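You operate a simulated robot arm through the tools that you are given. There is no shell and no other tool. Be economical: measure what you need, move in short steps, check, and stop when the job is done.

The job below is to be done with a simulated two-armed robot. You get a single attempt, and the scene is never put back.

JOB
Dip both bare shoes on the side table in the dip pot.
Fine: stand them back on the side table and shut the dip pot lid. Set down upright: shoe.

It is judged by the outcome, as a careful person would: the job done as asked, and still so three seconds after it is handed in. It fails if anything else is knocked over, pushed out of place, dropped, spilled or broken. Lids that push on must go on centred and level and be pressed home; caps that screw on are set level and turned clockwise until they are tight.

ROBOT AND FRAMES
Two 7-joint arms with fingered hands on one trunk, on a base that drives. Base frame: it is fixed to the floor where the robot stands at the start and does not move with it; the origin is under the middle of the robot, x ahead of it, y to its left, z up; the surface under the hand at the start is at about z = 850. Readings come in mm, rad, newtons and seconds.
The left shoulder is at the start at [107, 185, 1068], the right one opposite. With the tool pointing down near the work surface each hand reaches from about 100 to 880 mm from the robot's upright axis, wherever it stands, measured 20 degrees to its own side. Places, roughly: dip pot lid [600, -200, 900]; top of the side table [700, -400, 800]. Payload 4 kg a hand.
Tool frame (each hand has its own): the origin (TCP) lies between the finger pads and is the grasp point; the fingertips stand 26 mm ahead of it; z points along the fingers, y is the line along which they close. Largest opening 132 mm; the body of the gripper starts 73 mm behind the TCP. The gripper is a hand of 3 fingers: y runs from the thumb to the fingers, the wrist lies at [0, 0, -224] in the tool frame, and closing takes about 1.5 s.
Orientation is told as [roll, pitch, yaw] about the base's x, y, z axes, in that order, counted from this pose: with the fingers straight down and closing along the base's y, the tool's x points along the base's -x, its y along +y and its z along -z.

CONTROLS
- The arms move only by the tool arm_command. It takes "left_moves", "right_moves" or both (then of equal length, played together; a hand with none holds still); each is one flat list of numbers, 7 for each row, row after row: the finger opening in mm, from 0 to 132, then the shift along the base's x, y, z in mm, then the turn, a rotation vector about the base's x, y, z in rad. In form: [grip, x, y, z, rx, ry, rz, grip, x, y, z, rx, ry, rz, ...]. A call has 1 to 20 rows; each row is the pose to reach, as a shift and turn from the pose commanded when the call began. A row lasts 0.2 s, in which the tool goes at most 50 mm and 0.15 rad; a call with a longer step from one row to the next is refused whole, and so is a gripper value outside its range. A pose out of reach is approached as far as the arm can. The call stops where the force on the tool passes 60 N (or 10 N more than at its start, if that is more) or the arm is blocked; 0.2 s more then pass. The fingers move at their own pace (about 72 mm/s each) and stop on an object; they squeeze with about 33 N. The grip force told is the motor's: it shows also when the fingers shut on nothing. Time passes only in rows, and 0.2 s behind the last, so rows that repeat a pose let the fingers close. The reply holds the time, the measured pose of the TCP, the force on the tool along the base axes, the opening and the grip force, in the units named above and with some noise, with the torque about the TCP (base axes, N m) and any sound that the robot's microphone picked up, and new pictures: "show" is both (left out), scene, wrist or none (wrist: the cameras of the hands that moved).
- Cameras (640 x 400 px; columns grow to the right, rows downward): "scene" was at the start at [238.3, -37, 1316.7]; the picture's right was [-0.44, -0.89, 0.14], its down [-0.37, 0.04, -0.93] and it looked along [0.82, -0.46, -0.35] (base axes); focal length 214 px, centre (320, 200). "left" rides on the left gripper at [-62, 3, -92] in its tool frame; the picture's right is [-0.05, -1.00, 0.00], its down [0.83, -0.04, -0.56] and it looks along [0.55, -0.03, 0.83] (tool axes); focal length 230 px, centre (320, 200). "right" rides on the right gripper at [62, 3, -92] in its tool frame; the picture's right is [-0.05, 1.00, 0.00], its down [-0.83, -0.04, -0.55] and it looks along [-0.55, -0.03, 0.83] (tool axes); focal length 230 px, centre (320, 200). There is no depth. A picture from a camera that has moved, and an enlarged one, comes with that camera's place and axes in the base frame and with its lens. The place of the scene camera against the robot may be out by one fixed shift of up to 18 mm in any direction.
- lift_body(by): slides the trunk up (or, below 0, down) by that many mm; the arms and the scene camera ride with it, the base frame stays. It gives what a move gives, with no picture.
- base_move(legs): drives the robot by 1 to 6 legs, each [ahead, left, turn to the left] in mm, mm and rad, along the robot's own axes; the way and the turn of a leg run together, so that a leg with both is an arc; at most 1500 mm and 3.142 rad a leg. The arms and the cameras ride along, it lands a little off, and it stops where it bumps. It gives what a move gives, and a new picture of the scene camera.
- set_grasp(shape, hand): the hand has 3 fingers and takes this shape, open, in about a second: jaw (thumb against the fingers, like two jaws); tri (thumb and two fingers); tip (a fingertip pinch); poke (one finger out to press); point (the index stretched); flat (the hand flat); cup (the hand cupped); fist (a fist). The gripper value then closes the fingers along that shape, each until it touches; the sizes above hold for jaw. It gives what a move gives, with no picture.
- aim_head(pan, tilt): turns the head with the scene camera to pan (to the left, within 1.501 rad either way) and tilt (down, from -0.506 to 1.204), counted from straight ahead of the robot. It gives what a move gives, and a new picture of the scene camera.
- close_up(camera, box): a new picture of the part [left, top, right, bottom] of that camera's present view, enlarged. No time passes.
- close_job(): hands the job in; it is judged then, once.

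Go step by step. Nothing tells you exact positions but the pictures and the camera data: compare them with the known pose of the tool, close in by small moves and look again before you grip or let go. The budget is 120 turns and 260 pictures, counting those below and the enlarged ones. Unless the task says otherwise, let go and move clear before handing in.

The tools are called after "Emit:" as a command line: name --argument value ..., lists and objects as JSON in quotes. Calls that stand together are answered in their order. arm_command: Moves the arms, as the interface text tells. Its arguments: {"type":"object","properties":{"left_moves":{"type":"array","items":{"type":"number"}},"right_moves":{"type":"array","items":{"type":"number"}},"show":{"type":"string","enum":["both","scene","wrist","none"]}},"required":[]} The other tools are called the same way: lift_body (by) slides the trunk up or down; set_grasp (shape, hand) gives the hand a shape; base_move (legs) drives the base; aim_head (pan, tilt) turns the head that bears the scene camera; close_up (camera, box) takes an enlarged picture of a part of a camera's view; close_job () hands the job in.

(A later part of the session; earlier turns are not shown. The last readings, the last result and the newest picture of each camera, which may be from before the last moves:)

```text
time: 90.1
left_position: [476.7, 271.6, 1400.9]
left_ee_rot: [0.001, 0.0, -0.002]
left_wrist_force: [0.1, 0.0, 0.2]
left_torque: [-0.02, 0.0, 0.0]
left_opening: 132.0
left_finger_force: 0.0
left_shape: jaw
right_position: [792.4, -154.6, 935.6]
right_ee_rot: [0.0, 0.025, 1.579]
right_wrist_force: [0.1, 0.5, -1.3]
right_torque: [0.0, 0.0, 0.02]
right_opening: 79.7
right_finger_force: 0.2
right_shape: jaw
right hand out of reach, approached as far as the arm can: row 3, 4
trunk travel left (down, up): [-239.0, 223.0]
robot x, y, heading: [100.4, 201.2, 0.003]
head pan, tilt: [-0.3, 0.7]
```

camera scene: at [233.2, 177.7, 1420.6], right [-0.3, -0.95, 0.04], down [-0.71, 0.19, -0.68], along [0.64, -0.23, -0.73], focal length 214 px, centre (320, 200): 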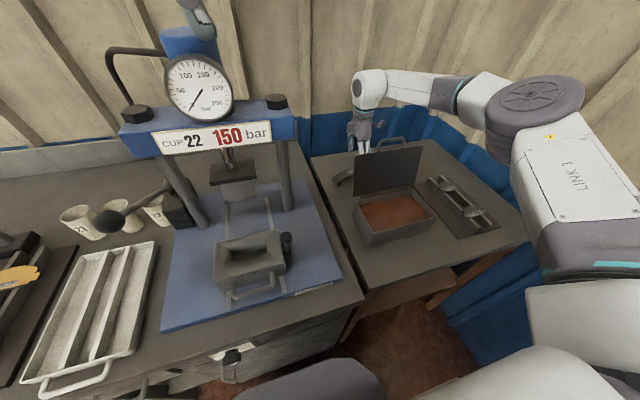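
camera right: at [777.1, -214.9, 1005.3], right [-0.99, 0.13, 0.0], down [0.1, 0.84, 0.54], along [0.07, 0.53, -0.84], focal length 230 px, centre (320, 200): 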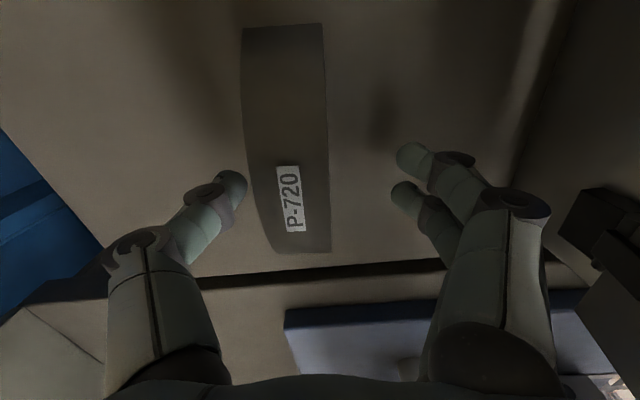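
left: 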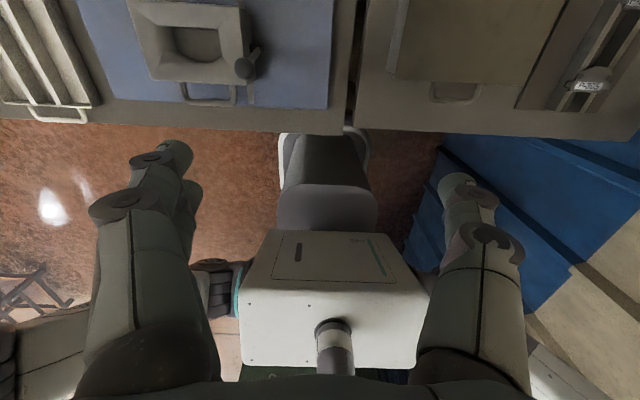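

A higher trunk makes the low pose worse. I'll raise the hand, lower the trunk back, and shift the base a little further left.

Emit:
arm_command --right_moves '[80, 4, 0, 30, 0, 0, 0, 80, 8, 0, 70, 0, 0, 0, 80, 8, 0, 110, 0, 0, 0, 80, 8, 0, 150, 0, 0, 0, 80, 8, 0, 190, 0, 0, 0, 80, 8, -30, 220, 0, 0, 0, 80, 8, -70, 220, 0, 0, 0]' --show "none"

Emit:
base_move --legs '[[0, 70, 0]]'

Emit:
lift_body --by -120

```text
time: 91.7
left_position: [476.9, 270.0, 1400.2]
left_ee_rot: [0.003, 0.0, 0.0]
left_wrist_force: [-0.6, -0.4, 0.1]
left_torque: [-0.03, 0.04, 0.0]
left_opening: 131.8
left_finger_force: 0.1
left_shape: jaw
right_position: [797.9, -225.9, 1153.0]
right_ee_rot: [-0.001, 0.023, 1.577]
right_wrist_force: [0.4, 0.6, 0.5]
right_torque: [0.03, -0.01, 0.02]
right_opening: 79.7
right_finger_force: 0.0
right_shape: jaw
trunk travel left (down, up): [-239.0, 223.0]
robot x, y, heading: [101.7, 200.4, 0.006]
head pan, tilt: [-0.3, 0.7]
```

```text
time: 92.7
left_position: [477.3, 339.1, 1401.1]
left_ee_rot: [0.002, 0.001, -0.001]
left_wrist_force: [0.0, 0.6, -0.1]
left_torque: [-0.01, 0.0, 0.0]
left_opening: 131.7
left_finger_force: 0.1
left_shape: jaw
right_position: [798.7, -157.8, 1153.4]
right_ee_rot: [0.002, 0.023, 1.576]
right_wrist_force: [0.8, 0.5, -1.0]
right_torque: [-0.02, 0.04, -0.02]
right_opening: 79.7
right_finger_force: 0.0
right_shape: jaw
trunk travel left (down, up): [-239.0, 223.0]
robot x, y, heading: [100.0, 268.2, 0.0]
head pan, tilt: [-0.3, 0.7]
camera scene: at [232.1, 245.6, 1420.7], right [-0.3, -0.95, 0.04], down [-0.71, 0.19, -0.68], along [0.64, -0.23, -0.73], focal length 214 px, centre (320, 200)
```

scene: 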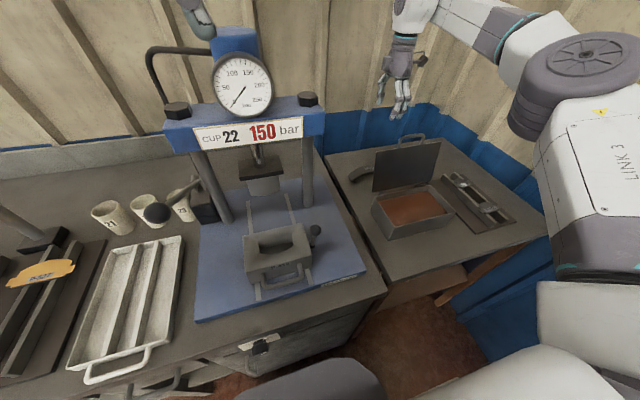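

```text
time: 94.2
left_position: [475.4, 340.2, 1282.6]
left_ee_rot: [-0.001, -0.004, -0.002]
left_wrist_force: [0.5, 0.1, 0.0]
left_torque: [0.0, -0.02, -0.03]
left_opening: 132.1
left_finger_force: 0.1
left_shape: jaw
right_position: [796.3, -157.1, 1035.5]
right_ee_rot: [-0.003, 0.026, 1.575]
right_wrist_force: [-0.1, -0.5, 0.5]
right_torque: [0.01, 0.01, 0.01]
right_opening: 79.6
right_finger_force: 0.0
right_shape: jaw
trunk travel left (down, up): [-119.0, 343.0]
robot x, y, heading: [96.6, 267.8, -0.006]
head pan, tilt: [-0.3, 0.7]
```

Now I'll descend onto shoe A again with the alignment yaw.

Emit:
arm_command --right_moves '[80, 1, 2, -35, 0, 0, -0.02, 80, 2, 4, -70, 0, 0, -0.04, 80, 2, 4, -100, 0, 0, -0.06, 80, 2, 4, -122, 0, 0, -0.07]' --show "wrist"

Emit:
close_up --camera "right" --box '[200, 60, 440, 240]'

```text
time: 95.2
left_position: [477.9, 340.7, 1279.7]
left_ee_rot: [0.0, 0.0, -0.003]
left_wrist_force: [-0.2, 0.2, 0.5]
left_torque: [0.02, 0.01, -0.04]
left_opening: 131.7
left_finger_force: 0.1
left_shape: jaw
right_position: [799.0, -150.9, 910.3]
right_ee_rot: [0.001, 0.025, 1.505]
right_wrist_force: [0.5, 0.1, -0.8]
right_torque: [0.0, -0.04, -0.01]
right_opening: 79.8
right_finger_force: 0.1
right_shape: jaw
trunk travel left (down, up): [-119.0, 343.0]
robot x, y, heading: [96.6, 265.4, -0.005]
head pan, tilt: [-0.3, 0.7]
camera right: at [791.5, -210.9, 1003.4], right [-0.99, 0.12, 0.0], down [0.1, 0.84, 0.53], along [0.06, 0.53, -0.85], focal length 230 px, centre (320, 200)
```

right: 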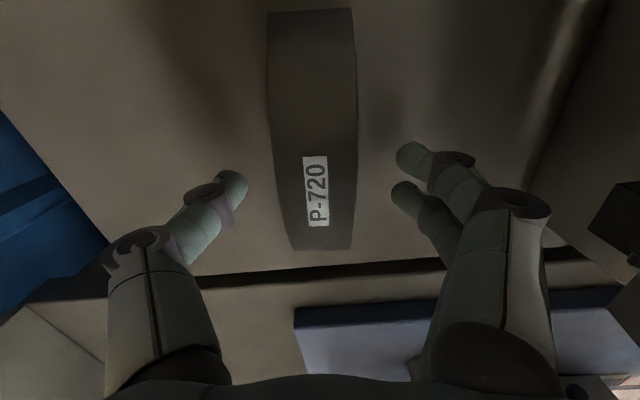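

```text
2.22 times, centred on (320, 150) of right
camera zoom: at [791.5, -210.9, 1003.4], right [-0.99, 0.12, 0.0], down [0.1, 0.84, 0.53], along [0.06, 0.53, -0.85], focal length 511 px, centre (320, 311)
```

zoom: 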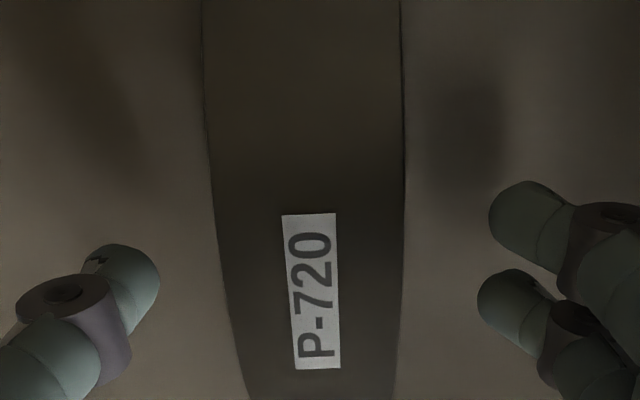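

Aligned. I'll go down 6 mm, close, and lift.

Emit:
arm_command --right_moves '[70, 1, -2, -6, 0, 0, 0, 50, 1, -2, -6, 0, 0, 0, 30, 1, -2, -6, 0, 0, 0, 10, 1, -2, -6, 0, 0, 0, 0, 1, -2, -6, 0, 0, 0, 0, 1, -2, -6, 0, 0, 0, 0, 1, -2, -6, 0, 0, 0, 0, 1, -2, 4, 0, 0, 0, 0, 1, -2, 24, 0, 0, 0, 0, 1, -2, 60, 0, 0, 0]' --show "wrist"

```text
time: 97.4
left_position: [476.4, 340.0, 1280.4]
left_ee_rot: [-0.001, -0.001, -0.004]
left_wrist_force: [-0.1, -0.2, -0.3]
left_torque: [0.04, -0.03, -0.02]
left_opening: 131.9
left_finger_force: 0.1
left_shape: jaw
right_position: [799.5, -152.0, 972.2]
right_ee_rot: [0.0, 0.023, 1.504]
right_wrist_force: [0.1, 0.5, -3.4]
right_torque: [-0.01, -0.01, 0.0]
right_opening: 15.0
right_finger_force: 33.4
right_shape: jaw
trunk travel left (down, up): [-119.0, 343.0]
robot x, y, heading: [98.4, 267.8, -0.003]
head pan, tilt: [-0.3, 0.7]
camera right: at [792.0, -213.0, 1064.5], right [-0.99, 0.12, 0.0], down [0.1, 0.84, 0.53], along [0.06, 0.53, -0.85], focal length 230 px, centre (320, 200)
```

right: 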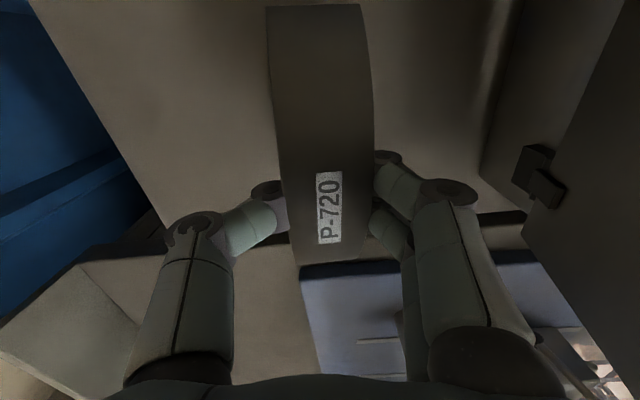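

Shoe A is gripped the same way. I'll lift the trunk 220 mm so the shoe clears the lid, then carry it over the pot.

Emit:
lift_body --by 220

Emit:
arm_command --right_moves '[0, -40, -8, 0, 0, 0, 0, 0, -80, -16, 0, 0, 0, 0, 0, -120, -24, 0, 0, 0, 0, 0, -160, -32, 0, 0, 0, 0, 0, -200, -40, 0, 0, 0, 0, 0, -224, -42, 0, 0, 0, 0]' --show "both"

```text
time: 99.8
left_position: [478.6, 341.4, 1500.9]
left_ee_rot: [-0.001, 0.001, -0.003]
left_wrist_force: [-0.2, 0.9, -0.6]
left_torque: [0.02, 0.0, 0.02]
left_opening: 131.9
left_finger_force: 0.0
left_shape: jaw
right_position: [788.1, -155.1, 1225.6]
right_ee_rot: [-0.046, 0.023, 1.503]
right_wrist_force: [-0.5, 0.8, -2.8]
right_torque: [0.03, 0.01, -0.03]
right_opening: 15.0
right_finger_force: 33.4
right_shape: jaw
trunk travel left (down, up): [-339.0, 123.0]
robot x, y, heading: [99.7, 264.1, 0.0]
head pan, tilt: [-0.3, 0.7]
```

```text
time: 101.2
left_position: [477.2, 340.1, 1500.3]
left_ee_rot: [-0.001, 0.0, -0.005]
left_wrist_force: [-0.3, -0.5, -0.6]
left_torque: [-0.02, -0.02, 0.0]
left_opening: 131.7
left_finger_force: 0.1
left_shape: jaw
right_position: [568.5, -197.6, 1225.7]
right_ee_rot: [-0.048, 0.021, 1.504]
right_wrist_force: [0.7, -0.5, -4.7]
right_torque: [0.0, 0.02, -0.02]
right_opening: 14.5
right_finger_force: 33.3
right_shape: jaw
trunk travel left (down, up): [-339.0, 123.0]
robot x, y, heading: [94.1, 265.8, -0.004]
head pan, tilt: [-0.3, 0.7]
camera scene: at [183.6, 247.5, 1533.1], right [-0.3, -0.95, 0.01], down [-0.65, 0.19, -0.74], along [0.7, -0.23, -0.67], focal length 214 px, centre (320, 200)
camera right: at [555.4, -257.3, 1318.1], right [-0.99, 0.12, -0.05], down [0.07, 0.84, 0.54], along [0.1, 0.53, -0.84], focal length 230 px, centre (320, 200)
```

scene: 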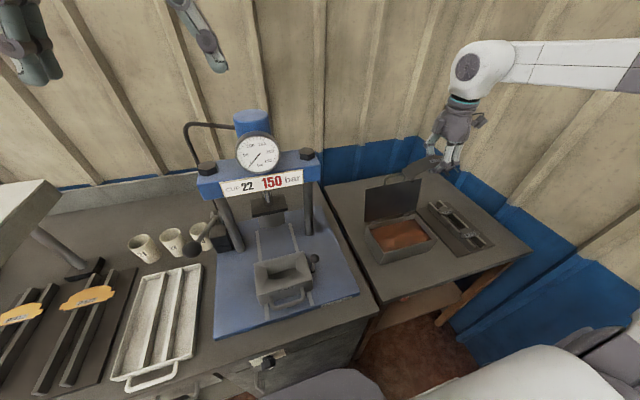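
right: 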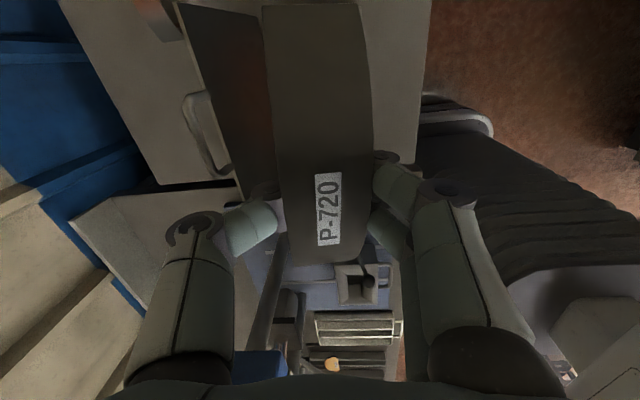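

Now over the pot. I'll lower the trunk 170 mm first, then check alignment.

Emit:
lift_body --by -170

Emit:
arm_command --right_moves '[0, 0, 0, 0, 0, 0, 0]' --show "both"

```text
time: 103.1
left_position: [476.6, 340.6, 1330.9]
left_ee_rot: [0.0, -0.002, -0.003]
left_wrist_force: [-0.4, 0.4, -0.4]
left_torque: [0.0, -0.01, 0.0]
left_opening: 131.9
left_finger_force: 0.1
left_shape: jaw
right_position: [563.6, -196.1, 1056.5]
right_ee_rot: [-0.049, 0.02, 1.504]
right_wrist_force: [0.3, 0.8, -2.6]
right_torque: [-0.01, -0.06, -0.01]
right_opening: 14.6
right_finger_force: 33.2
right_shape: jaw
trunk travel left (down, up): [-169.0, 293.0]
robot x, y, heading: [96.6, 265.8, -0.005]
head pan, tilt: [-0.3, 0.7]
```

```text
time: 103.5
left_position: [478.6, 340.0, 1330.5]
left_ee_rot: [0.001, 0.0, -0.004]
left_wrist_force: [1.3, 0.0, 0.7]
left_torque: [0.0, -0.02, -0.02]
left_opening: 132.2
left_finger_force: 0.1
left_shape: jaw
right_position: [565.2, -196.1, 1055.3]
right_ee_rot: [-0.048, 0.023, 1.504]
right_wrist_force: [-0.3, 0.2, -3.7]
right_torque: [-0.04, 0.0, 0.02]
right_opening: 14.5
right_finger_force: 32.7
right_shape: jaw
trunk travel left (down, up): [-169.0, 293.0]
robot x, y, heading: [100.5, 266.8, -0.005]
head pan, tilt: [-0.3, 0.7]
camera scene: at [280.9, 247.2, 1333.2], right [-0.29, -0.95, 0.06], down [-0.77, 0.19, -0.61], along [0.57, -0.23, -0.79], focal length 214 px, centre (320, 200)
camera right: at [554.0, -256.2, 1147.2], right [-0.99, 0.12, -0.05], down [0.07, 0.84, 0.54], along [0.1, 0.53, -0.84], focal length 230 px, centre (320, 200)
```

scene: 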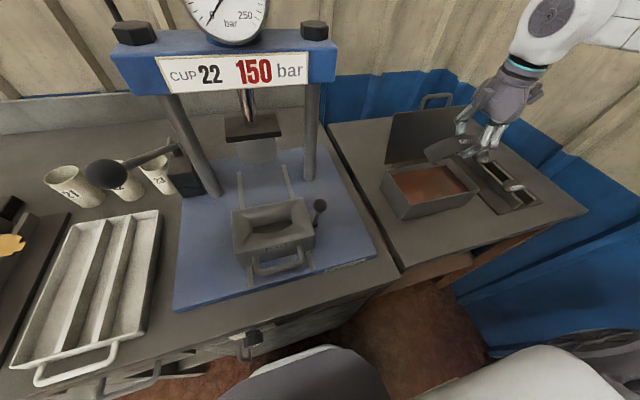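
right: 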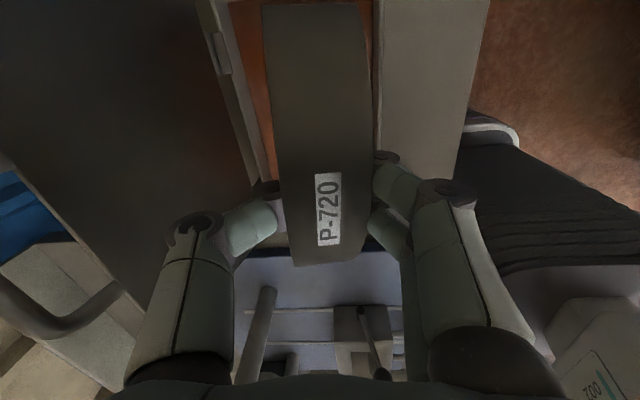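

I'll centre it (x 575), level the small tilt, and lower to just above the liquid.

Emit:
arm_command --right_moves '[0, 5, 1, -20, 0, 0.048, 0.03, 0, 10, 2, -45, 0, 0.048, 0.05, 0, 10, 2, -75, 0, 0.048, 0.05]' --show "wrist"

```text
time: 104.3
left_position: [478.0, 340.5, 1330.8]
left_ee_rot: [0.002, 0.0, -0.005]
left_wrist_force: [-0.4, -0.4, 0.4]
left_torque: [0.03, -0.05, -0.03]
left_opening: 131.9
left_finger_force: 0.0
left_shape: jaw
right_position: [576.7, -193.4, 979.4]
right_ee_rot: [0.0, 0.022, 1.555]
right_wrist_force: [0.2, 0.3, -3.4]
right_torque: [0.03, -0.04, 0.01]
right_opening: 14.4
right_finger_force: 32.9
right_shape: jaw
trunk travel left (down, up): [-169.0, 293.0]
robot x, y, heading: [103.1, 265.7, -0.001]
head pan, tilt: [-0.3, 0.7]
camera right: at [572.3, -254.0, 1072.8], right [-1.0, 0.07, 0.0], down [0.06, 0.84, 0.54], along [0.04, 0.53, -0.84], focal length 230 px, centre (320, 200)
```

right: 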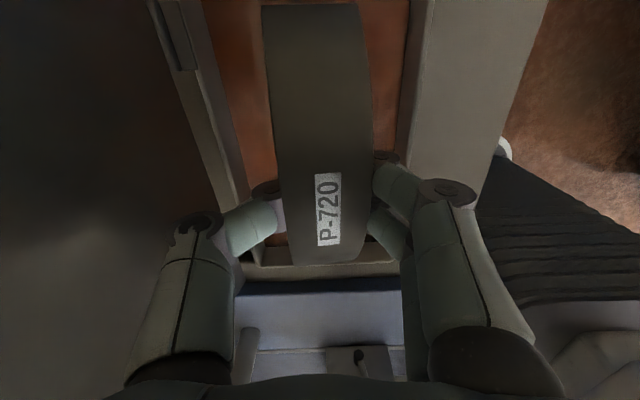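

Centred. I'll dip to just above the bottom, dwell 2 s, and lift out.

Emit:
arm_command --right_moves '[0, 0, 0, -12, 0, 0, 0, 0, 0, 0, -24, 0, 0, 0, 0, 0, 0, -36, 0, 0, 0, 0, 0, 0, -48, 0, 0, 0, 0, 0, 0, -60, 0, 0, 0, 0, 0, 0, -70, 0, 0, 0, 0, 0, 0, -75, 0, 0, 0, 0, 0, 0, -76, 0, 0, 0, 0, 0, 0, -76, 0, 0, 0, 0, 0, 0, -76, 0, 0, 0, 0, 0, 0, -76, 0, 0, 0, 0, 0, 0, -76, 0, 0, 0, 0, 0, 0, -76, 0, 0, 0, 0, 0, 0, -76, 0, 0, 0, 0, 0, 0, -76, 0, 0, 0, 0, 0, 0, -76, 0, 0, 0, 0, 0, 0, -76, 0, 0, 0, 0, 0, 0, -76, 0, 0, 0]' --show "scene"

Emit:
arm_command --right_moves '[0, 0, 0, 12, 0, 0, 0, 0, 0, 0, 24, 0, 0, 0, 0, 0, 0, 36, 0, 0, 0, 0, 0, 0, 48, 0, 0, 0, 0, 0, 0, 60, 0, 0, 0, 0, 0, 0, 72, 0, 0, 0, 0, 0, 0, 82, 0, 0, 0, 0, 0, 0, 82, 0, 0, 0, 0, 0, 0, 82, 0, 0, 0, 0, 0, 0, 82, 0, 0, 0, 0, 0, 0, 82, 0, 0, 0, 0, 0, 0, 82, 0, 0, 0, 0, 0, 0, 82, 0, 0, 0, 0, 0, 0, 82, 0, 0, 0, 0, 0, 0, 82, 0, 0, 0, 0, 0, 0, 82, 0, 0, 0, 0, 0, 0, 82, 0, 0, 0, 0, 0, 0, 82, 0, 0, 0, 0, 0, 0, 82, 0, 0, 0, 0, 0, 0, 82, 0, 0, 0]' --show "both"

Emit:
close_up --camera "scene" --box '[370, 110, 530, 230]'

```text
time: 108.1
left_position: [477.5, 340.8, 1331.2]
left_ee_rot: [-0.002, 0.0, -0.004]
left_wrist_force: [0.7, -0.8, -0.1]
left_torque: [-0.02, 0.02, 0.0]
left_opening: 131.8
left_finger_force: 0.1
left_shape: jaw
right_position: [574.4, -193.5, 904.8]
right_ee_rot: [0.001, 0.025, 1.555]
right_wrist_force: [0.9, -1.7, 1.1]
right_torque: [0.13, 0.02, -0.02]
right_opening: 14.4
right_finger_force: 33.0
right_shape: jaw
trunk travel left (down, up): [-169.0, 293.0]
robot x, y, heading: [100.2, 267.7, -0.007]
head pan, tilt: [-0.3, 0.7]
camera scene: at [280.2, 247.4, 1333.4], right [-0.29, -0.95, 0.06], down [-0.77, 0.19, -0.61], along [0.57, -0.23, -0.79], focal length 214 px, centre (320, 200)
```

scene: 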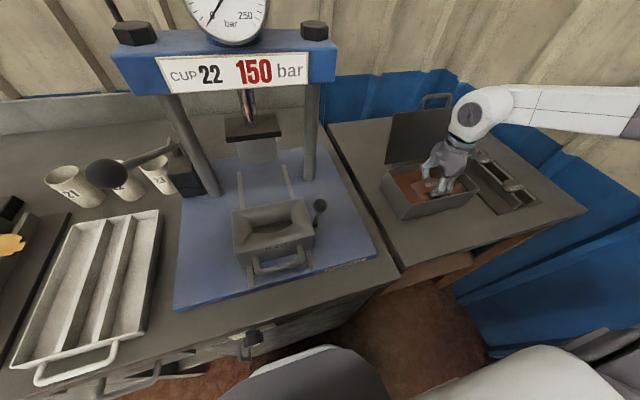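

```text
time: 112.3
left_position: [477.8, 340.8, 1330.4]
left_ee_rot: [-0.002, -0.001, -0.005]
left_wrist_force: [-0.1, -0.3, 0.2]
left_torque: [-0.02, -0.02, -0.01]
left_opening: 131.9
left_finger_force: 0.0
left_shape: jaw
right_position: [575.2, -195.3, 986.5]
right_ee_rot: [0.001, 0.022, 1.554]
right_wrist_force: [0.3, -0.3, -3.6]
right_torque: [-0.03, 0.01, -0.01]
right_opening: 14.3
right_finger_force: 32.8
right_shape: jaw
trunk travel left (down, up): [-169.0, 293.0]
robot x, y, heading: [100.2, 270.7, -0.003]
head pan, tilt: [-0.3, 0.7]
camera scene: at [280.5, 247.3, 1333.3], right [-0.29, -0.95, 0.06], down [-0.77, 0.19, -0.61], along [0.57, -0.23, -0.79], focal length 214 px, centre (320, 200)
camera right: at [570.2, -254.9, 1078.9], right [-1.0, 0.07, 0.0], down [0.06, 0.84, 0.54], along [0.04, 0.53, -0.84], focal length 230 px, centre (320, 200)
```

scene: 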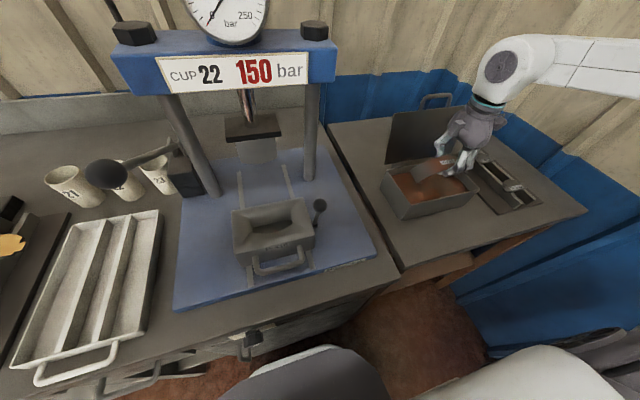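
right: 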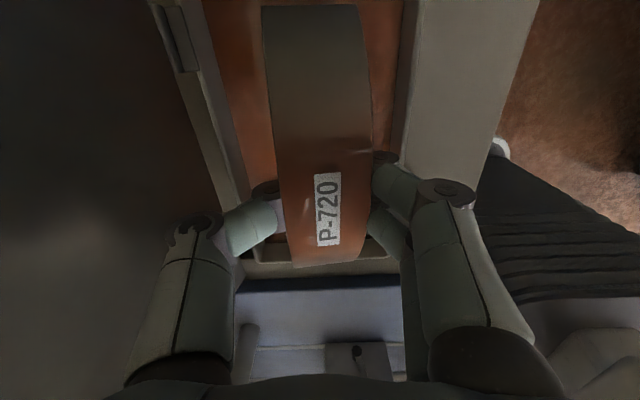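

```text
3.33 times, centred on (450, 170) of scene
camera zoom: at [280.5, 247.3, 1333.3], right [-0.29, -0.95, 0.06], down [-0.77, 0.19, -0.61], along [0.57, -0.23, -0.79], focal length 715 px, centre (-113, 300)
```

zoom: 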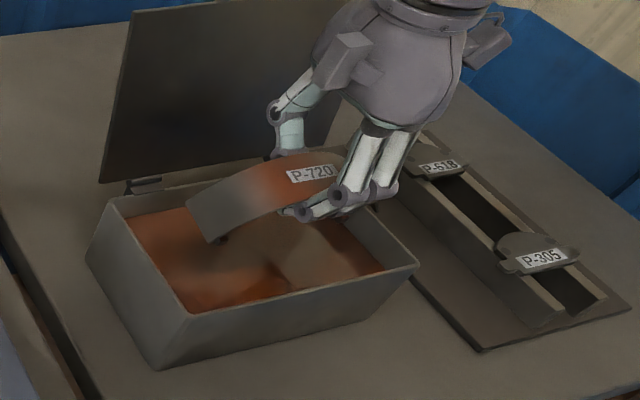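

Shoe A is coated like B and has dripped. I'll lift the trunk and carry it back over the lid.

Emit:
lift_body --by 205

Emit:
arm_command --right_moves '[0, 30, 5, 0, 0, 0, -0.02, 0, 70, 13, 0, 0, 0, -0.05, 0, 110, 21, 0, 0, 0, -0.05, 0, 150, 29, 0, 0, 0, -0.05, 0, 190, 37, 0, 0, 0, -0.05, 0, 212, 41, 0, 0, 0, -0.05]' --show "wrist"

```text
time: 114.5
left_position: [479.2, 341.1, 1535.0]
left_ee_rot: [-0.001, -0.001, -0.003]
left_wrist_force: [0.3, -0.1, -0.9]
left_torque: [0.0, -0.01, -0.06]
left_opening: 132.1
left_finger_force: 0.0
left_shape: jaw
right_position: [575.7, -193.7, 1190.2]
right_ee_rot: [-0.001, 0.024, 1.557]
right_wrist_force: [-0.1, -0.9, -2.8]
right_torque: [-0.01, -0.04, 0.01]
right_opening: 14.4
right_finger_force: 33.6
right_shape: jaw
trunk travel left (down, up): [-374.0, 88.0]
robot x, y, heading: [99.9, 267.9, -0.004]
head pan, tilt: [-0.3, 0.7]
```

```text
time: 115.9
left_position: [477.6, 340.4, 1536.0]
left_ee_rot: [0.002, 0.001, -0.003]
left_wrist_force: [0.0, -0.6, 0.0]
left_torque: [0.01, 0.01, -0.01]
left_opening: 132.1
left_finger_force: 0.0
left_shape: jaw
right_position: [773.5, -156.1, 1189.9]
right_ee_rot: [-0.001, 0.023, 1.504]
right_wrist_force: [0.0, -0.5, -2.7]
right_torque: [0.0, 0.0, 0.0]
right_opening: 14.7
right_finger_force: 33.4
right_shape: jaw
right hand out of reach, approached as far as the arm can: row 6
trunk travel left (down, up): [-374.0, 88.0]
robot x, y, heading: [100.3, 268.1, -0.005]
head pan, tilt: [-0.3, 0.7]
camera right: at [765.4, -215.2, 1282.4], right [-0.99, 0.12, 0.0], down [0.1, 0.84, 0.54], along [0.06, 0.53, -0.84], focal length 230 px, centre (320, 200)
```

right: 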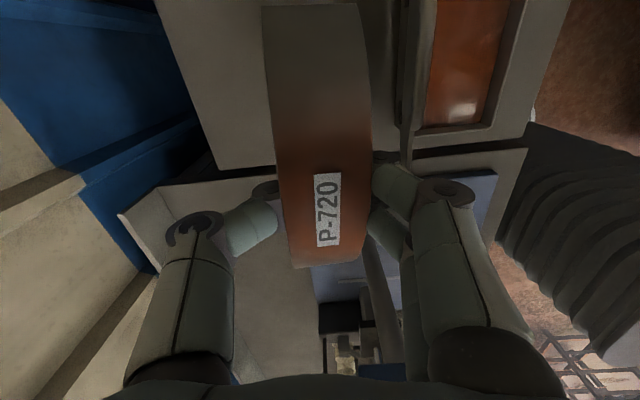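

Reach is limited at this trunk height; I'll lower 80 mm, then extend x to 799 before descending further.

Emit:
lift_body --by -80

Emit:
arm_command --right_moves '[0, 10, 1, 0, 0, 0, 0, 0, 20, 2, 0, 0, 0, 0, 0, 25, 3, 0, 0, 0, 0]' --show "none"

```text
time: 117.1
left_position: [476.7, 340.7, 1455.4]
left_ee_rot: [0.0, -0.001, -0.004]
left_wrist_force: [0.4, -0.4, 0.0]
left_torque: [-0.04, -0.04, 0.01]
left_opening: 132.0
left_finger_force: 0.1
left_shape: jaw
right_position: [773.0, -156.4, 1110.9]
right_ee_rot: [-0.001, 0.021, 1.502]
right_wrist_force: [-0.6, -0.6, -2.8]
right_torque: [0.01, 0.0, -0.02]
right_opening: 14.3
right_finger_force: 32.8
right_shape: jaw
trunk travel left (down, up): [-294.0, 168.0]
robot x, y, heading: [98.9, 269.8, -0.004]
head pan, tilt: [-0.3, 0.7]
```

```text
time: 117.9
left_position: [477.7, 340.2, 1456.3]
left_ee_rot: [0.001, 0.0, -0.004]
left_wrist_force: [0.2, -0.2, 0.4]
left_torque: [0.03, -0.01, -0.01]
left_opening: 131.7
left_finger_force: 0.1
left_shape: jaw
right_position: [796.3, -153.0, 1110.4]
right_ee_rot: [-0.003, 0.026, 1.504]
right_wrist_force: [0.0, -0.2, -3.0]
right_torque: [0.02, 0.02, -0.01]
right_opening: 14.1
right_finger_force: 33.0
right_shape: jaw
trunk travel left (down, up): [-294.0, 168.0]
robot x, y, heading: [103.7, 267.6, 0.0]
head pan, tilt: [-0.3, 0.7]
```

Good. Now lower the trunk 170 mm to bring the shoe near the table.

Emit:
lift_body --by -175

Emit:
arm_command --right_moves '[0, 2, 0, -10, 0, 0, 0, 0, 2, 0, -20, 0, 0, 0, 0, 2, 0, -26, 0, 0, 0]' --show "wrist"

```text
time: 119.8
left_position: [475.8, 340.4, 1280.6]
left_ee_rot: [0.001, -0.003, -0.004]
left_wrist_force: [-0.3, -0.3, 0.6]
left_torque: [-0.04, 0.0, -0.03]
left_opening: 131.9
left_finger_force: 0.1
left_shape: jaw
right_position: [796.4, -150.9, 937.5]
right_ee_rot: [-0.001, 0.022, 1.505]
right_wrist_force: [1.0, 0.0, -3.0]
right_torque: [0.01, 0.0, -0.01]
right_opening: 14.1
right_finger_force: 33.0
right_shape: jaw
trunk travel left (down, up): [-119.0, 343.0]
robot x, y, heading: [100.4, 267.0, -0.002]
head pan, tilt: [-0.3, 0.7]
```

```text
time: 120.6
left_position: [478.5, 341.2, 1280.1]
left_ee_rot: [-0.001, 0.001, -0.002]
left_wrist_force: [0.5, 1.0, 0.5]
left_torque: [-0.02, -0.01, -0.04]
left_opening: 132.0
left_finger_force: 0.1
left_shape: jaw
right_position: [800.3, -152.9, 908.8]
right_ee_rot: [0.001, 0.025, 1.507]
right_wrist_force: [0.1, 0.1, -3.5]
right_torque: [-0.01, -0.03, -0.01]
right_opening: 14.2
right_finger_force: 32.9
right_shape: jaw
trunk travel left (down, up): [-119.0, 343.0]
robot x, y, heading: [97.2, 265.4, -0.006]
head pan, tilt: [-0.3, 0.7]
camera right: at [793.0, -212.8, 1001.0], right [-0.99, 0.12, 0.0], down [0.1, 0.84, 0.54], along [0.06, 0.53, -0.84], focal length 230 px, centre (320, 200)
```

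right: 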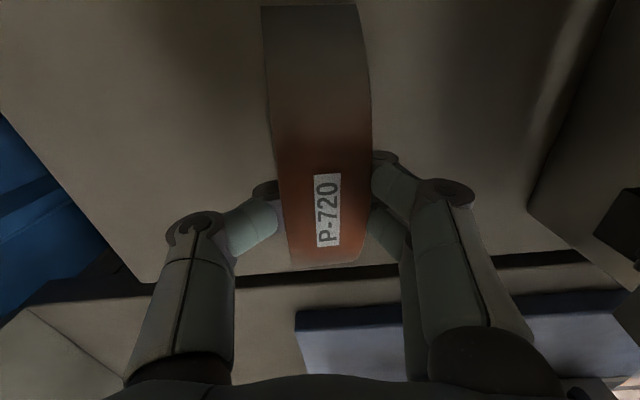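

Over its original spot. I'll lower in 2 mm steps to contact.

Emit:
arm_command --right_moves '[0, 0, 0, -3, 0, 0, 0, 0, 0, 0, -5, 0, 0, 0, 0, 0, 0, -7, 0, 0, 0, 0, 0, 0, -9, 0, 0, 0]' --show "none"

```text
time: 121.6
left_position: [477.2, 340.2, 1280.5]
left_ee_rot: [-0.001, 0.002, -0.004]
left_wrist_force: [-0.1, -0.1, -0.7]
left_torque: [0.04, 0.03, 0.0]
left_opening: 132.0
left_finger_force: 0.0
left_shape: jaw
right_position: [800.4, -152.5, 900.0]
right_ee_rot: [0.0, 0.024, 1.505]
right_wrist_force: [-0.5, -1.3, -3.9]
right_torque: [-0.01, 0.01, 0.04]
right_opening: 14.1
right_finger_force: 32.8
right_shape: jaw
trunk travel left (down, up): [-119.0, 343.0]
robot x, y, heading: [100.4, 267.5, -0.006]
head pan, tilt: [-0.3, 0.7]
```

Emit:
arm_command --right_moves '[0, 0, 0, -2, 0, 0, 0, 0, 0, 0, -4, 0, 0, 0, 0, 0, 0, -5, 0, 0, 0]' --show "none"

```text
time: 122.4
left_position: [477.3, 341.5, 1280.7]
left_ee_rot: [0.0, -0.001, -0.004]
left_wrist_force: [-0.4, 0.0, 0.1]
left_torque: [0.01, -0.01, -0.04]
left_opening: 131.7
left_finger_force: 0.1
left_shape: jaw
right_position: [799.8, -152.4, 896.9]
right_ee_rot: [-0.004, 0.022, 1.508]
right_wrist_force: [1.8, -1.8, 4.2]
right_torque: [0.06, -0.01, -0.02]
right_opening: 14.2
right_finger_force: 32.6
right_shape: jaw
trunk travel left (down, up): [-119.0, 343.0]
robot x, y, heading: [98.2, 267.3, -0.002]
head pan, tilt: [-0.3, 0.7]
```

Contact begins. I'll settle 2 mm more and release, then rise straight up.

Emit:
arm_command --right_moves '[0, 0, 0, -2, 0, 0, 0, 20, 0, 0, -1, 0, 0, 0, 40, 0, 0, -1, 0, 0, 0, 60, 0, 0, -1, 0, 0, 0, 80, 0, 0, -1, 0, 0, 0, 80, 0, 0, -1, 0, 0, 0, 80, 0, 0, 30, 0, 0, 0, 80, 0, 0, 65, 0, 0, 0, 80, 0, 0, 105, 0, 0, 0]' --show "both"

```text
time: 124.4
left_position: [477.0, 341.7, 1281.5]
left_ee_rot: [0.0, 0.001, -0.002]
left_wrist_force: [0.7, 0.1, 0.6]
left_torque: [-0.04, -0.01, 0.05]
left_opening: 131.8
left_finger_force: 0.0
left_shape: jaw
right_position: [800.5, -153.6, 1001.2]
right_ee_rot: [0.002, 0.024, 1.503]
right_wrist_force: [-0.1, 0.0, -0.1]
right_torque: [0.02, -0.02, 0.01]
right_opening: 79.2
right_finger_force: 0.0
right_shape: jaw
trunk travel left (down, up): [-119.0, 343.0]
robot x, y, heading: [99.6, 268.0, -0.003]
head pan, tilt: [-0.3, 0.7]
camera scene: at [320.4, 247.9, 1263.9], right [-0.29, -0.95, 0.09], down [-0.81, 0.19, -0.55], along [0.51, -0.23, -0.83], focal length 214 px, centre (320, 200)
camera right: at [793.1, -212.4, 1094.8], right [-0.99, 0.12, 0.0], down [0.1, 0.84, 0.53], along [0.06, 0.53, -0.84], focal length 230 px, centre (320, 200)
```

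scene: 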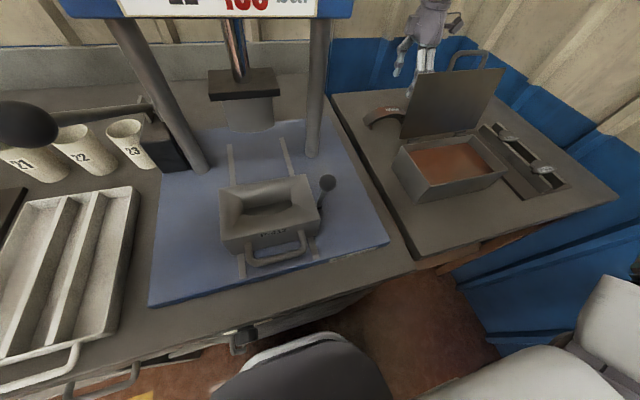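
right: 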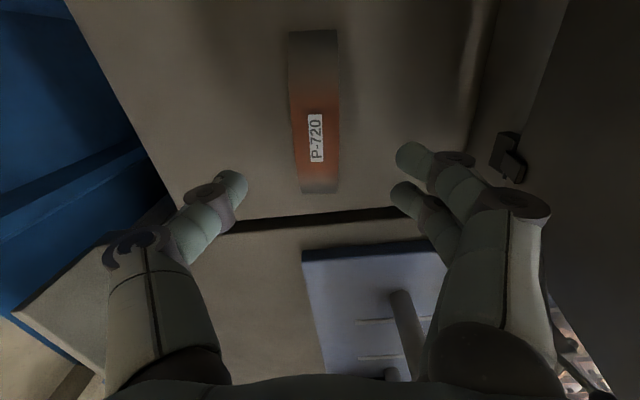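

Both shoes stand upright, coated. Next is closing the lid: I'll lift the trunk so the hand clears the handle, bring it to the front, and lower the trunk again.

Emit:
lift_body --by 150

Emit:
arm_command --right_moves '[60, -40, -7, 10, 0, 0, 0.02, 60, -80, -14, 15, 0, 0, 0.04, 50, -120, -21, 15, 0, 0, 0.05, 50, -160, -28, 15, 0, 0, 0.05, 50, -200, -36, 15, 0, 0, 0.05, 50, -220, -40, 15, 0, 0, 0.05]' --show "none"

Emit:
lift_body --by -90

Emit:
arm_command --right_moves '[50, 0, 0, 10, 0, 0, 0]' --show "both"

```text
time: 126.2
left_position: [478.1, 340.8, 1430.4]
left_ee_rot: [-0.001, 0.0, -0.004]
left_wrist_force: [0.2, 0.2, 0.0]
left_torque: [0.0, 0.03, 0.0]
left_opening: 132.0
left_finger_force: 0.1
left_shape: jaw
right_position: [799.0, -152.5, 1150.3]
right_ee_rot: [0.002, 0.023, 1.504]
right_wrist_force: [1.0, -0.1, -0.6]
right_torque: [-0.01, 0.02, 0.01]
right_opening: 79.6
right_finger_force: 0.0
right_shape: jaw
trunk travel left (down, up): [-269.0, 193.0]
robot x, y, heading: [99.8, 267.6, -0.006]
head pan, tilt: [-0.3, 0.7]
```

```text
time: 127.6
left_position: [477.0, 340.9, 1429.9]
left_ee_rot: [0.0, 0.0, -0.004]
left_wrist_force: [0.2, 0.2, 0.0]
left_torque: [0.0, 0.03, 0.02]
left_opening: 132.1
left_finger_force: 0.0
left_shape: jaw
right_position: [579.6, -194.9, 1165.9]
right_ee_rot: [-0.001, 0.023, 1.556]
right_wrist_force: [0.6, 0.1, 0.1]
right_torque: [0.04, -0.01, 0.04]
right_opening: 50.7
right_finger_force: 0.1
right_shape: jaw
trunk travel left (down, up): [-269.0, 193.0]
robot x, y, heading: [98.9, 269.7, -0.005]
head pan, tilt: [-0.3, 0.7]
```

```text
time: 128.8
left_position: [475.4, 341.1, 1341.8]
left_ee_rot: [-0.003, 0.0, -0.005]
left_wrist_force: [0.2, 0.1, 0.0]
left_torque: [-0.03, -0.02, 0.03]
left_opening: 131.9
left_finger_force: 0.1
left_shape: jaw
right_position: [578.2, -193.0, 1076.3]
right_ee_rot: [-0.002, 0.023, 1.554]
right_wrist_force: [-0.1, -0.3, 0.3]
right_torque: [0.02, -0.01, 0.04]
right_opening: 50.5
right_finger_force: 0.0
right_shape: jaw
trunk travel left (down, up): [-179.0, 283.0]
robot x, y, heading: [98.6, 267.5, -0.008]
head pan, tilt: [-0.3, 0.7]
```

```text
time: 129.2
left_position: [476.6, 341.3, 1340.3]
left_ee_rot: [0.001, 0.001, -0.004]
left_wrist_force: [0.2, 0.2, -0.4]
left_torque: [-0.02, 0.0, -0.01]
left_opening: 132.0
left_finger_force: 0.1
left_shape: jaw
right_position: [578.9, -191.5, 1086.4]
right_ee_rot: [-0.002, 0.025, 1.554]
right_wrist_force: [0.8, 0.0, 0.1]
right_torque: [-0.04, -0.02, 0.01]
right_opening: 50.4
right_finger_force: 0.0
right_shape: jaw
trunk travel left (down, up): [-179.0, 283.0]
robot x, y, heading: [95.0, 271.4, -0.004]
head pan, tilt: [-0.3, 0.7]
camera scene: at [273.1, 247.7, 1346.4], right [-0.29, -0.95, 0.06], down [-0.76, 0.19, -0.62], along [0.58, -0.23, -0.78], focal length 214 px, centre (320, 200)
camera right: at [575.2, -252.8, 1178.6], right [-1.0, 0.07, 0.0], down [0.06, 0.84, 0.53], along [0.04, 0.53, -0.84], focal length 230 px, centre (320, 200)
```

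scene: 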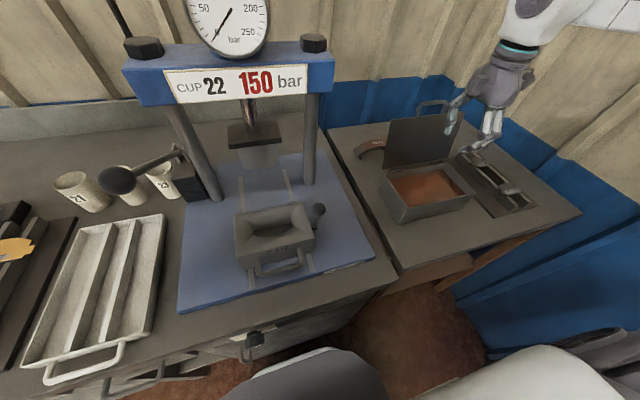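
right: 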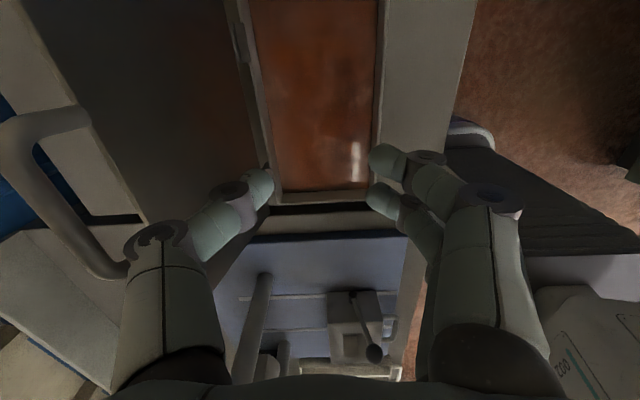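

Hand is in front with the handle visible at left. I'll rise above the handle and move over it.

Emit:
arm_command --right_moves '[50, 0, 0, 40, 0, 0, 0, 50, 20, 0, 75, 0, 0, 0, 50, 65, 0, 75, 0, 0, 0, 50, 110, 0, 75, 0, 0, 0, 50, 128, 0, 70, 0, 0, 0]' --show "wrist"

Emit:
close_up --camera "right" --box '[200, 40, 440, 240]'

Emit:
close_up --camera "scene" --box '[380, 50, 520, 150]'

```text
time: 130.4
left_position: [477.2, 339.9, 1340.9]
left_ee_rot: [0.001, 0.0, -0.004]
left_wrist_force: [-0.3, -0.4, 0.4]
left_torque: [0.07, -0.01, 0.0]
left_opening: 131.7
left_finger_force: 0.1
left_shape: jaw
right_position: [706.6, -194.7, 1154.0]
right_ee_rot: [-0.001, 0.022, 1.555]
right_wrist_force: [-0.5, -0.4, -0.6]
right_torque: [0.02, 0.03, 0.01]
right_opening: 50.4
right_finger_force: 0.0
right_shape: jaw
trunk travel left (down, up): [-179.0, 283.0]
robot x, y, heading: [100.5, 264.6, -0.003]
head pan, tilt: [-0.3, 0.7]
camera right: at [703.5, -254.6, 1247.5], right [-1.0, 0.07, 0.0], down [0.06, 0.84, 0.54], along [0.04, 0.53, -0.84], focal length 230 px, centre (320, 200)
```

right: 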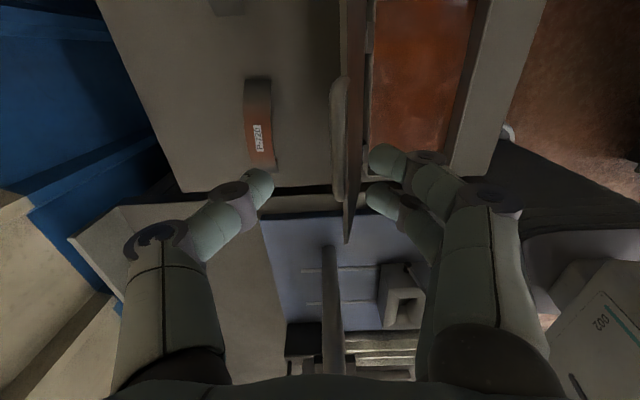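

```text
2.00 times, centred on (320, 140) of right
camera zoom: at [703.5, -254.6, 1247.5], right [-1.0, 0.07, 0.0], down [0.06, 0.84, 0.54], along [0.04, 0.53, -0.84], focal length 460 px, centre (320, 320)
```

zoom: 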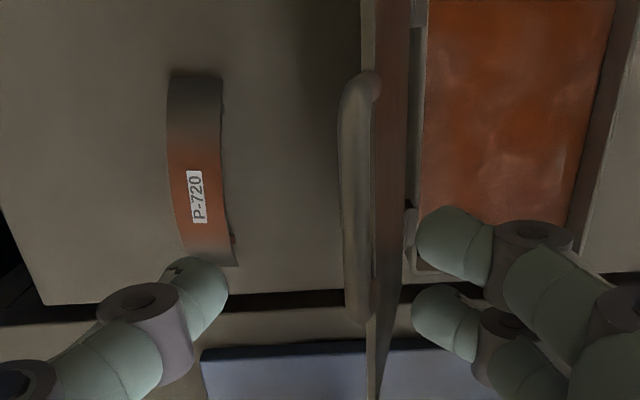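

```text
4.00 times, centred on (450, 100) of scene
camera zoom: at [272.8, 247.4, 1346.5], right [-0.29, -0.95, 0.06], down [-0.76, 0.19, -0.62], along [0.58, -0.23, -0.78], focal length 858 px, centre (-200, 600)
```

zoom: 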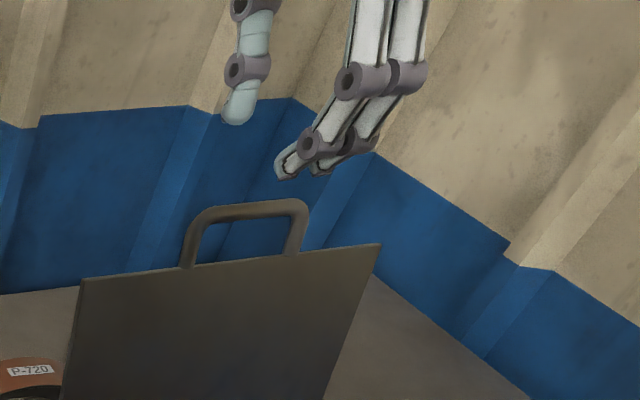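

Bar is at about (694, −195, ~1083). I'll shift back 12 mm and descend so the fingers straddle it.

Emit:
arm_command --right_moves '[46, -6, 0, -15, 0, 0, 0, 46, -12, 0, -30, 0, 0, 0, 46, -12, 0, -45, 0, 0, 0, 46, -12, 0, -56, 0, 0, 0]' --show "wrist"

Emit:
close_up --camera "scene" --box '[380, 50, 520, 150]'

```text
time: 131.4
left_position: [475.8, 340.5, 1340.4]
left_ee_rot: [-0.001, 0.002, -0.002]
left_wrist_force: [-0.2, 0.1, -0.1]
left_torque: [0.0, 0.01, 0.02]
left_opening: 132.0
left_finger_force: 0.0
left_shape: jaw
right_position: [695.6, -192.5, 1099.8]
right_ee_rot: [0.0, 0.025, 1.555]
right_wrist_force: [-0.6, 0.3, 0.0]
right_torque: [0.02, 0.02, 0.01]
right_opening: 46.4
right_finger_force: 0.0
right_shape: jaw
trunk travel left (down, up): [-179.0, 283.0]
robot x, y, heading: [100.1, 266.8, -0.008]
head pan, tilt: [-0.3, 0.7]
camera right: at [691.3, -252.6, 1192.7], right [-1.0, 0.07, 0.0], down [0.06, 0.84, 0.54], along [0.04, 0.53, -0.84], focal length 230 px, centre (320, 200)
```

right: 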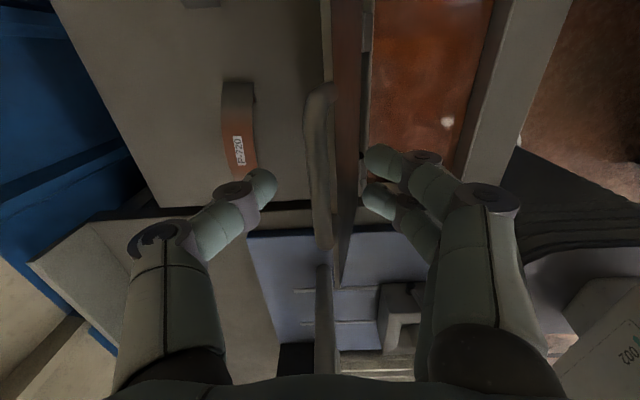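

```text
4.00 times, centred on (450, 100) of scene
camera zoom: at [272.7, 247.3, 1346.5], right [-0.29, -0.95, 0.06], down [-0.76, 0.19, -0.62], along [0.58, -0.23, -0.78], focal length 858 px, centre (-200, 600)
```

zoom: 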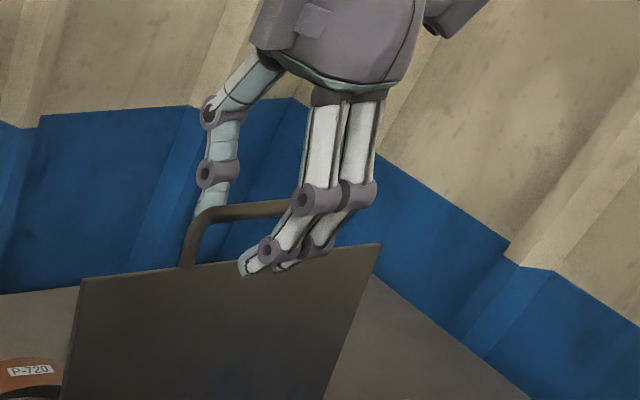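

The bar is centred between thumb and fingers. I'll close to cage it and see.

Emit:
arm_command --right_moves '[30, 0, 0, 0, 0, 0, 0, 15, 0, 0, 0, 0, 0, 0, 0, 0, 0, 0, 0, 0, 0, 0, 0, 0, 0, 0, 0, 0, 0, 0, 0, 0, 0, 0, 0]' --show "wrist"

Emit:
close_up --camera "scene" --box '[380, 50, 520, 150]'

```text
time: 132.6
left_position: [477.1, 341.8, 1341.1]
left_ee_rot: [-0.001, 0.0, -0.005]
left_wrist_force: [0.4, -0.7, 0.0]
left_torque: [-0.01, -0.01, -0.02]
left_opening: 131.8
left_finger_force: 0.1
left_shape: jaw
right_position: [695.3, -192.3, 1098.0]
right_ee_rot: [0.002, 0.024, 1.555]
right_wrist_force: [-0.9, 0.8, -5.5]
right_torque: [0.01, 0.01, -0.03]
right_opening: 0.0
right_finger_force: 33.0
right_shape: jaw
trunk travel left (down, up): [-179.0, 283.0]
robot x, y, heading: [100.8, 269.5, -0.006]
head pan, tilt: [-0.3, 0.7]
camera right: at [691.5, -252.6, 1191.8], right [-1.0, 0.07, 0.0], down [0.06, 0.84, 0.54], along [0.04, 0.53, -0.84], focal length 230 px, centre (320, 200)
```

right: 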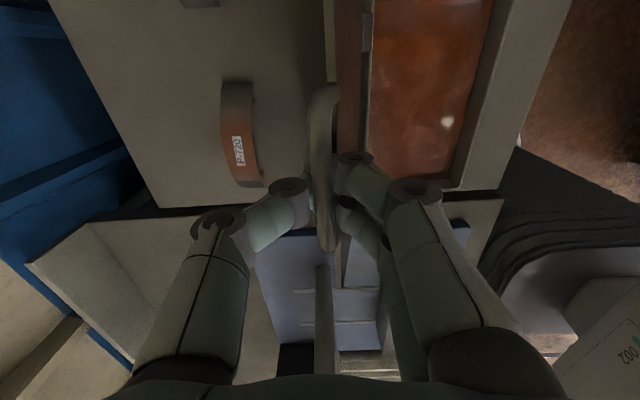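

```text
4.00 times, centred on (450, 100) of scene
camera zoom: at [273.1, 247.3, 1346.4], right [-0.29, -0.95, 0.06], down [-0.76, 0.19, -0.62], along [0.58, -0.23, -0.78], focal length 858 px, centre (-200, 600)
```

zoom: 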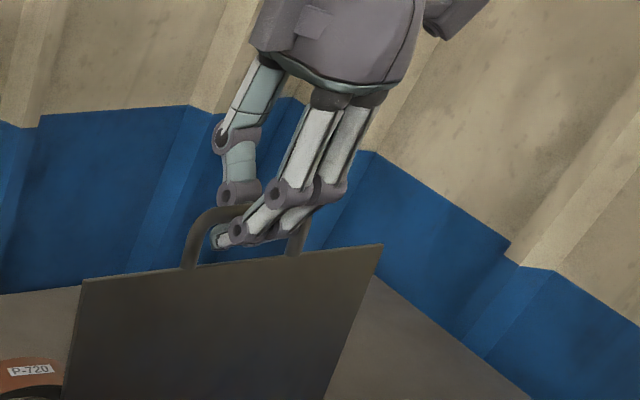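

The handle is caged. I'll swing the lid back along the arc to about 50° and check.

Emit:
arm_command --right_moves '[0, -10, 0, 1, 0, 0, 0, 0, -19, 0, 1, 0, 0, 0, 0, -31, 0, 2, 0, 0, 0, 0, -43, 0, 3, 0, 0, 0, 0, -55, 0, 2, 0, 0, 0, 0, -67, 0, 1, 0, 0, 0, 0, -79, 0, -1, 0, 0, 0, 0, -90, 0, -4, 0, 0, 0, 0, -113, 0, -12, 0, 0, 0, 0, -134, 0, -23, 0, 0, 0, 0, -153, 0, -37, 0, 0, 0]' --show "both"

```text
time: 135.0
left_position: [478.7, 339.7, 1341.6]
left_ee_rot: [0.003, 0.003, -0.005]
left_wrist_force: [-0.1, 0.7, -0.2]
left_torque: [0.0, -0.02, 0.01]
left_opening: 131.8
left_finger_force: 0.1
left_shape: jaw
right_position: [543.9, -193.5, 1060.3]
right_ee_rot: [-0.001, 0.024, 1.555]
right_wrist_force: [7.5, 4.4, -9.3]
right_torque: [0.0, -0.07, -0.02]
right_opening: 0.0
right_finger_force: 33.8
right_shape: jaw
trunk travel left (down, up): [-179.0, 283.0]
robot x, y, heading: [95.7, 269.6, 0.001]
head pan, tilt: [-0.3, 0.7]
camera scene: at [274.3, 246.8, 1346.2], right [-0.29, -0.95, 0.06], down [-0.76, 0.19, -0.62], along [0.58, -0.23, -0.78], focal length 214 px, centre (320, 200)
camera right: at [539.6, -253.6, 1154.0], right [-1.0, 0.07, 0.0], down [0.06, 0.84, 0.54], along [0.04, 0.54, -0.84], focal length 230 px, centre (320, 200)
```

scene: 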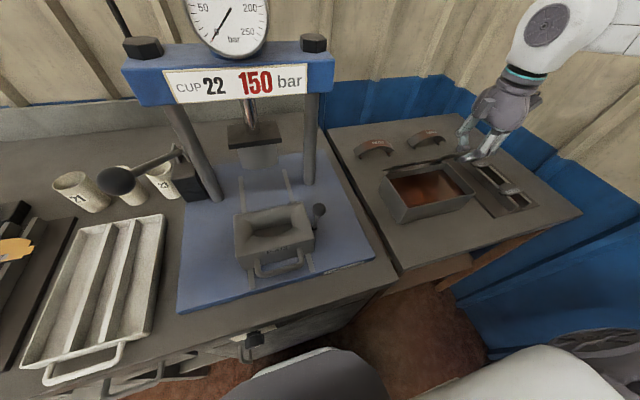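
right: 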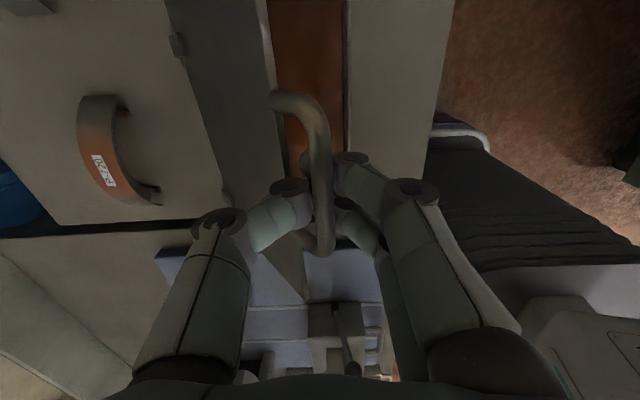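

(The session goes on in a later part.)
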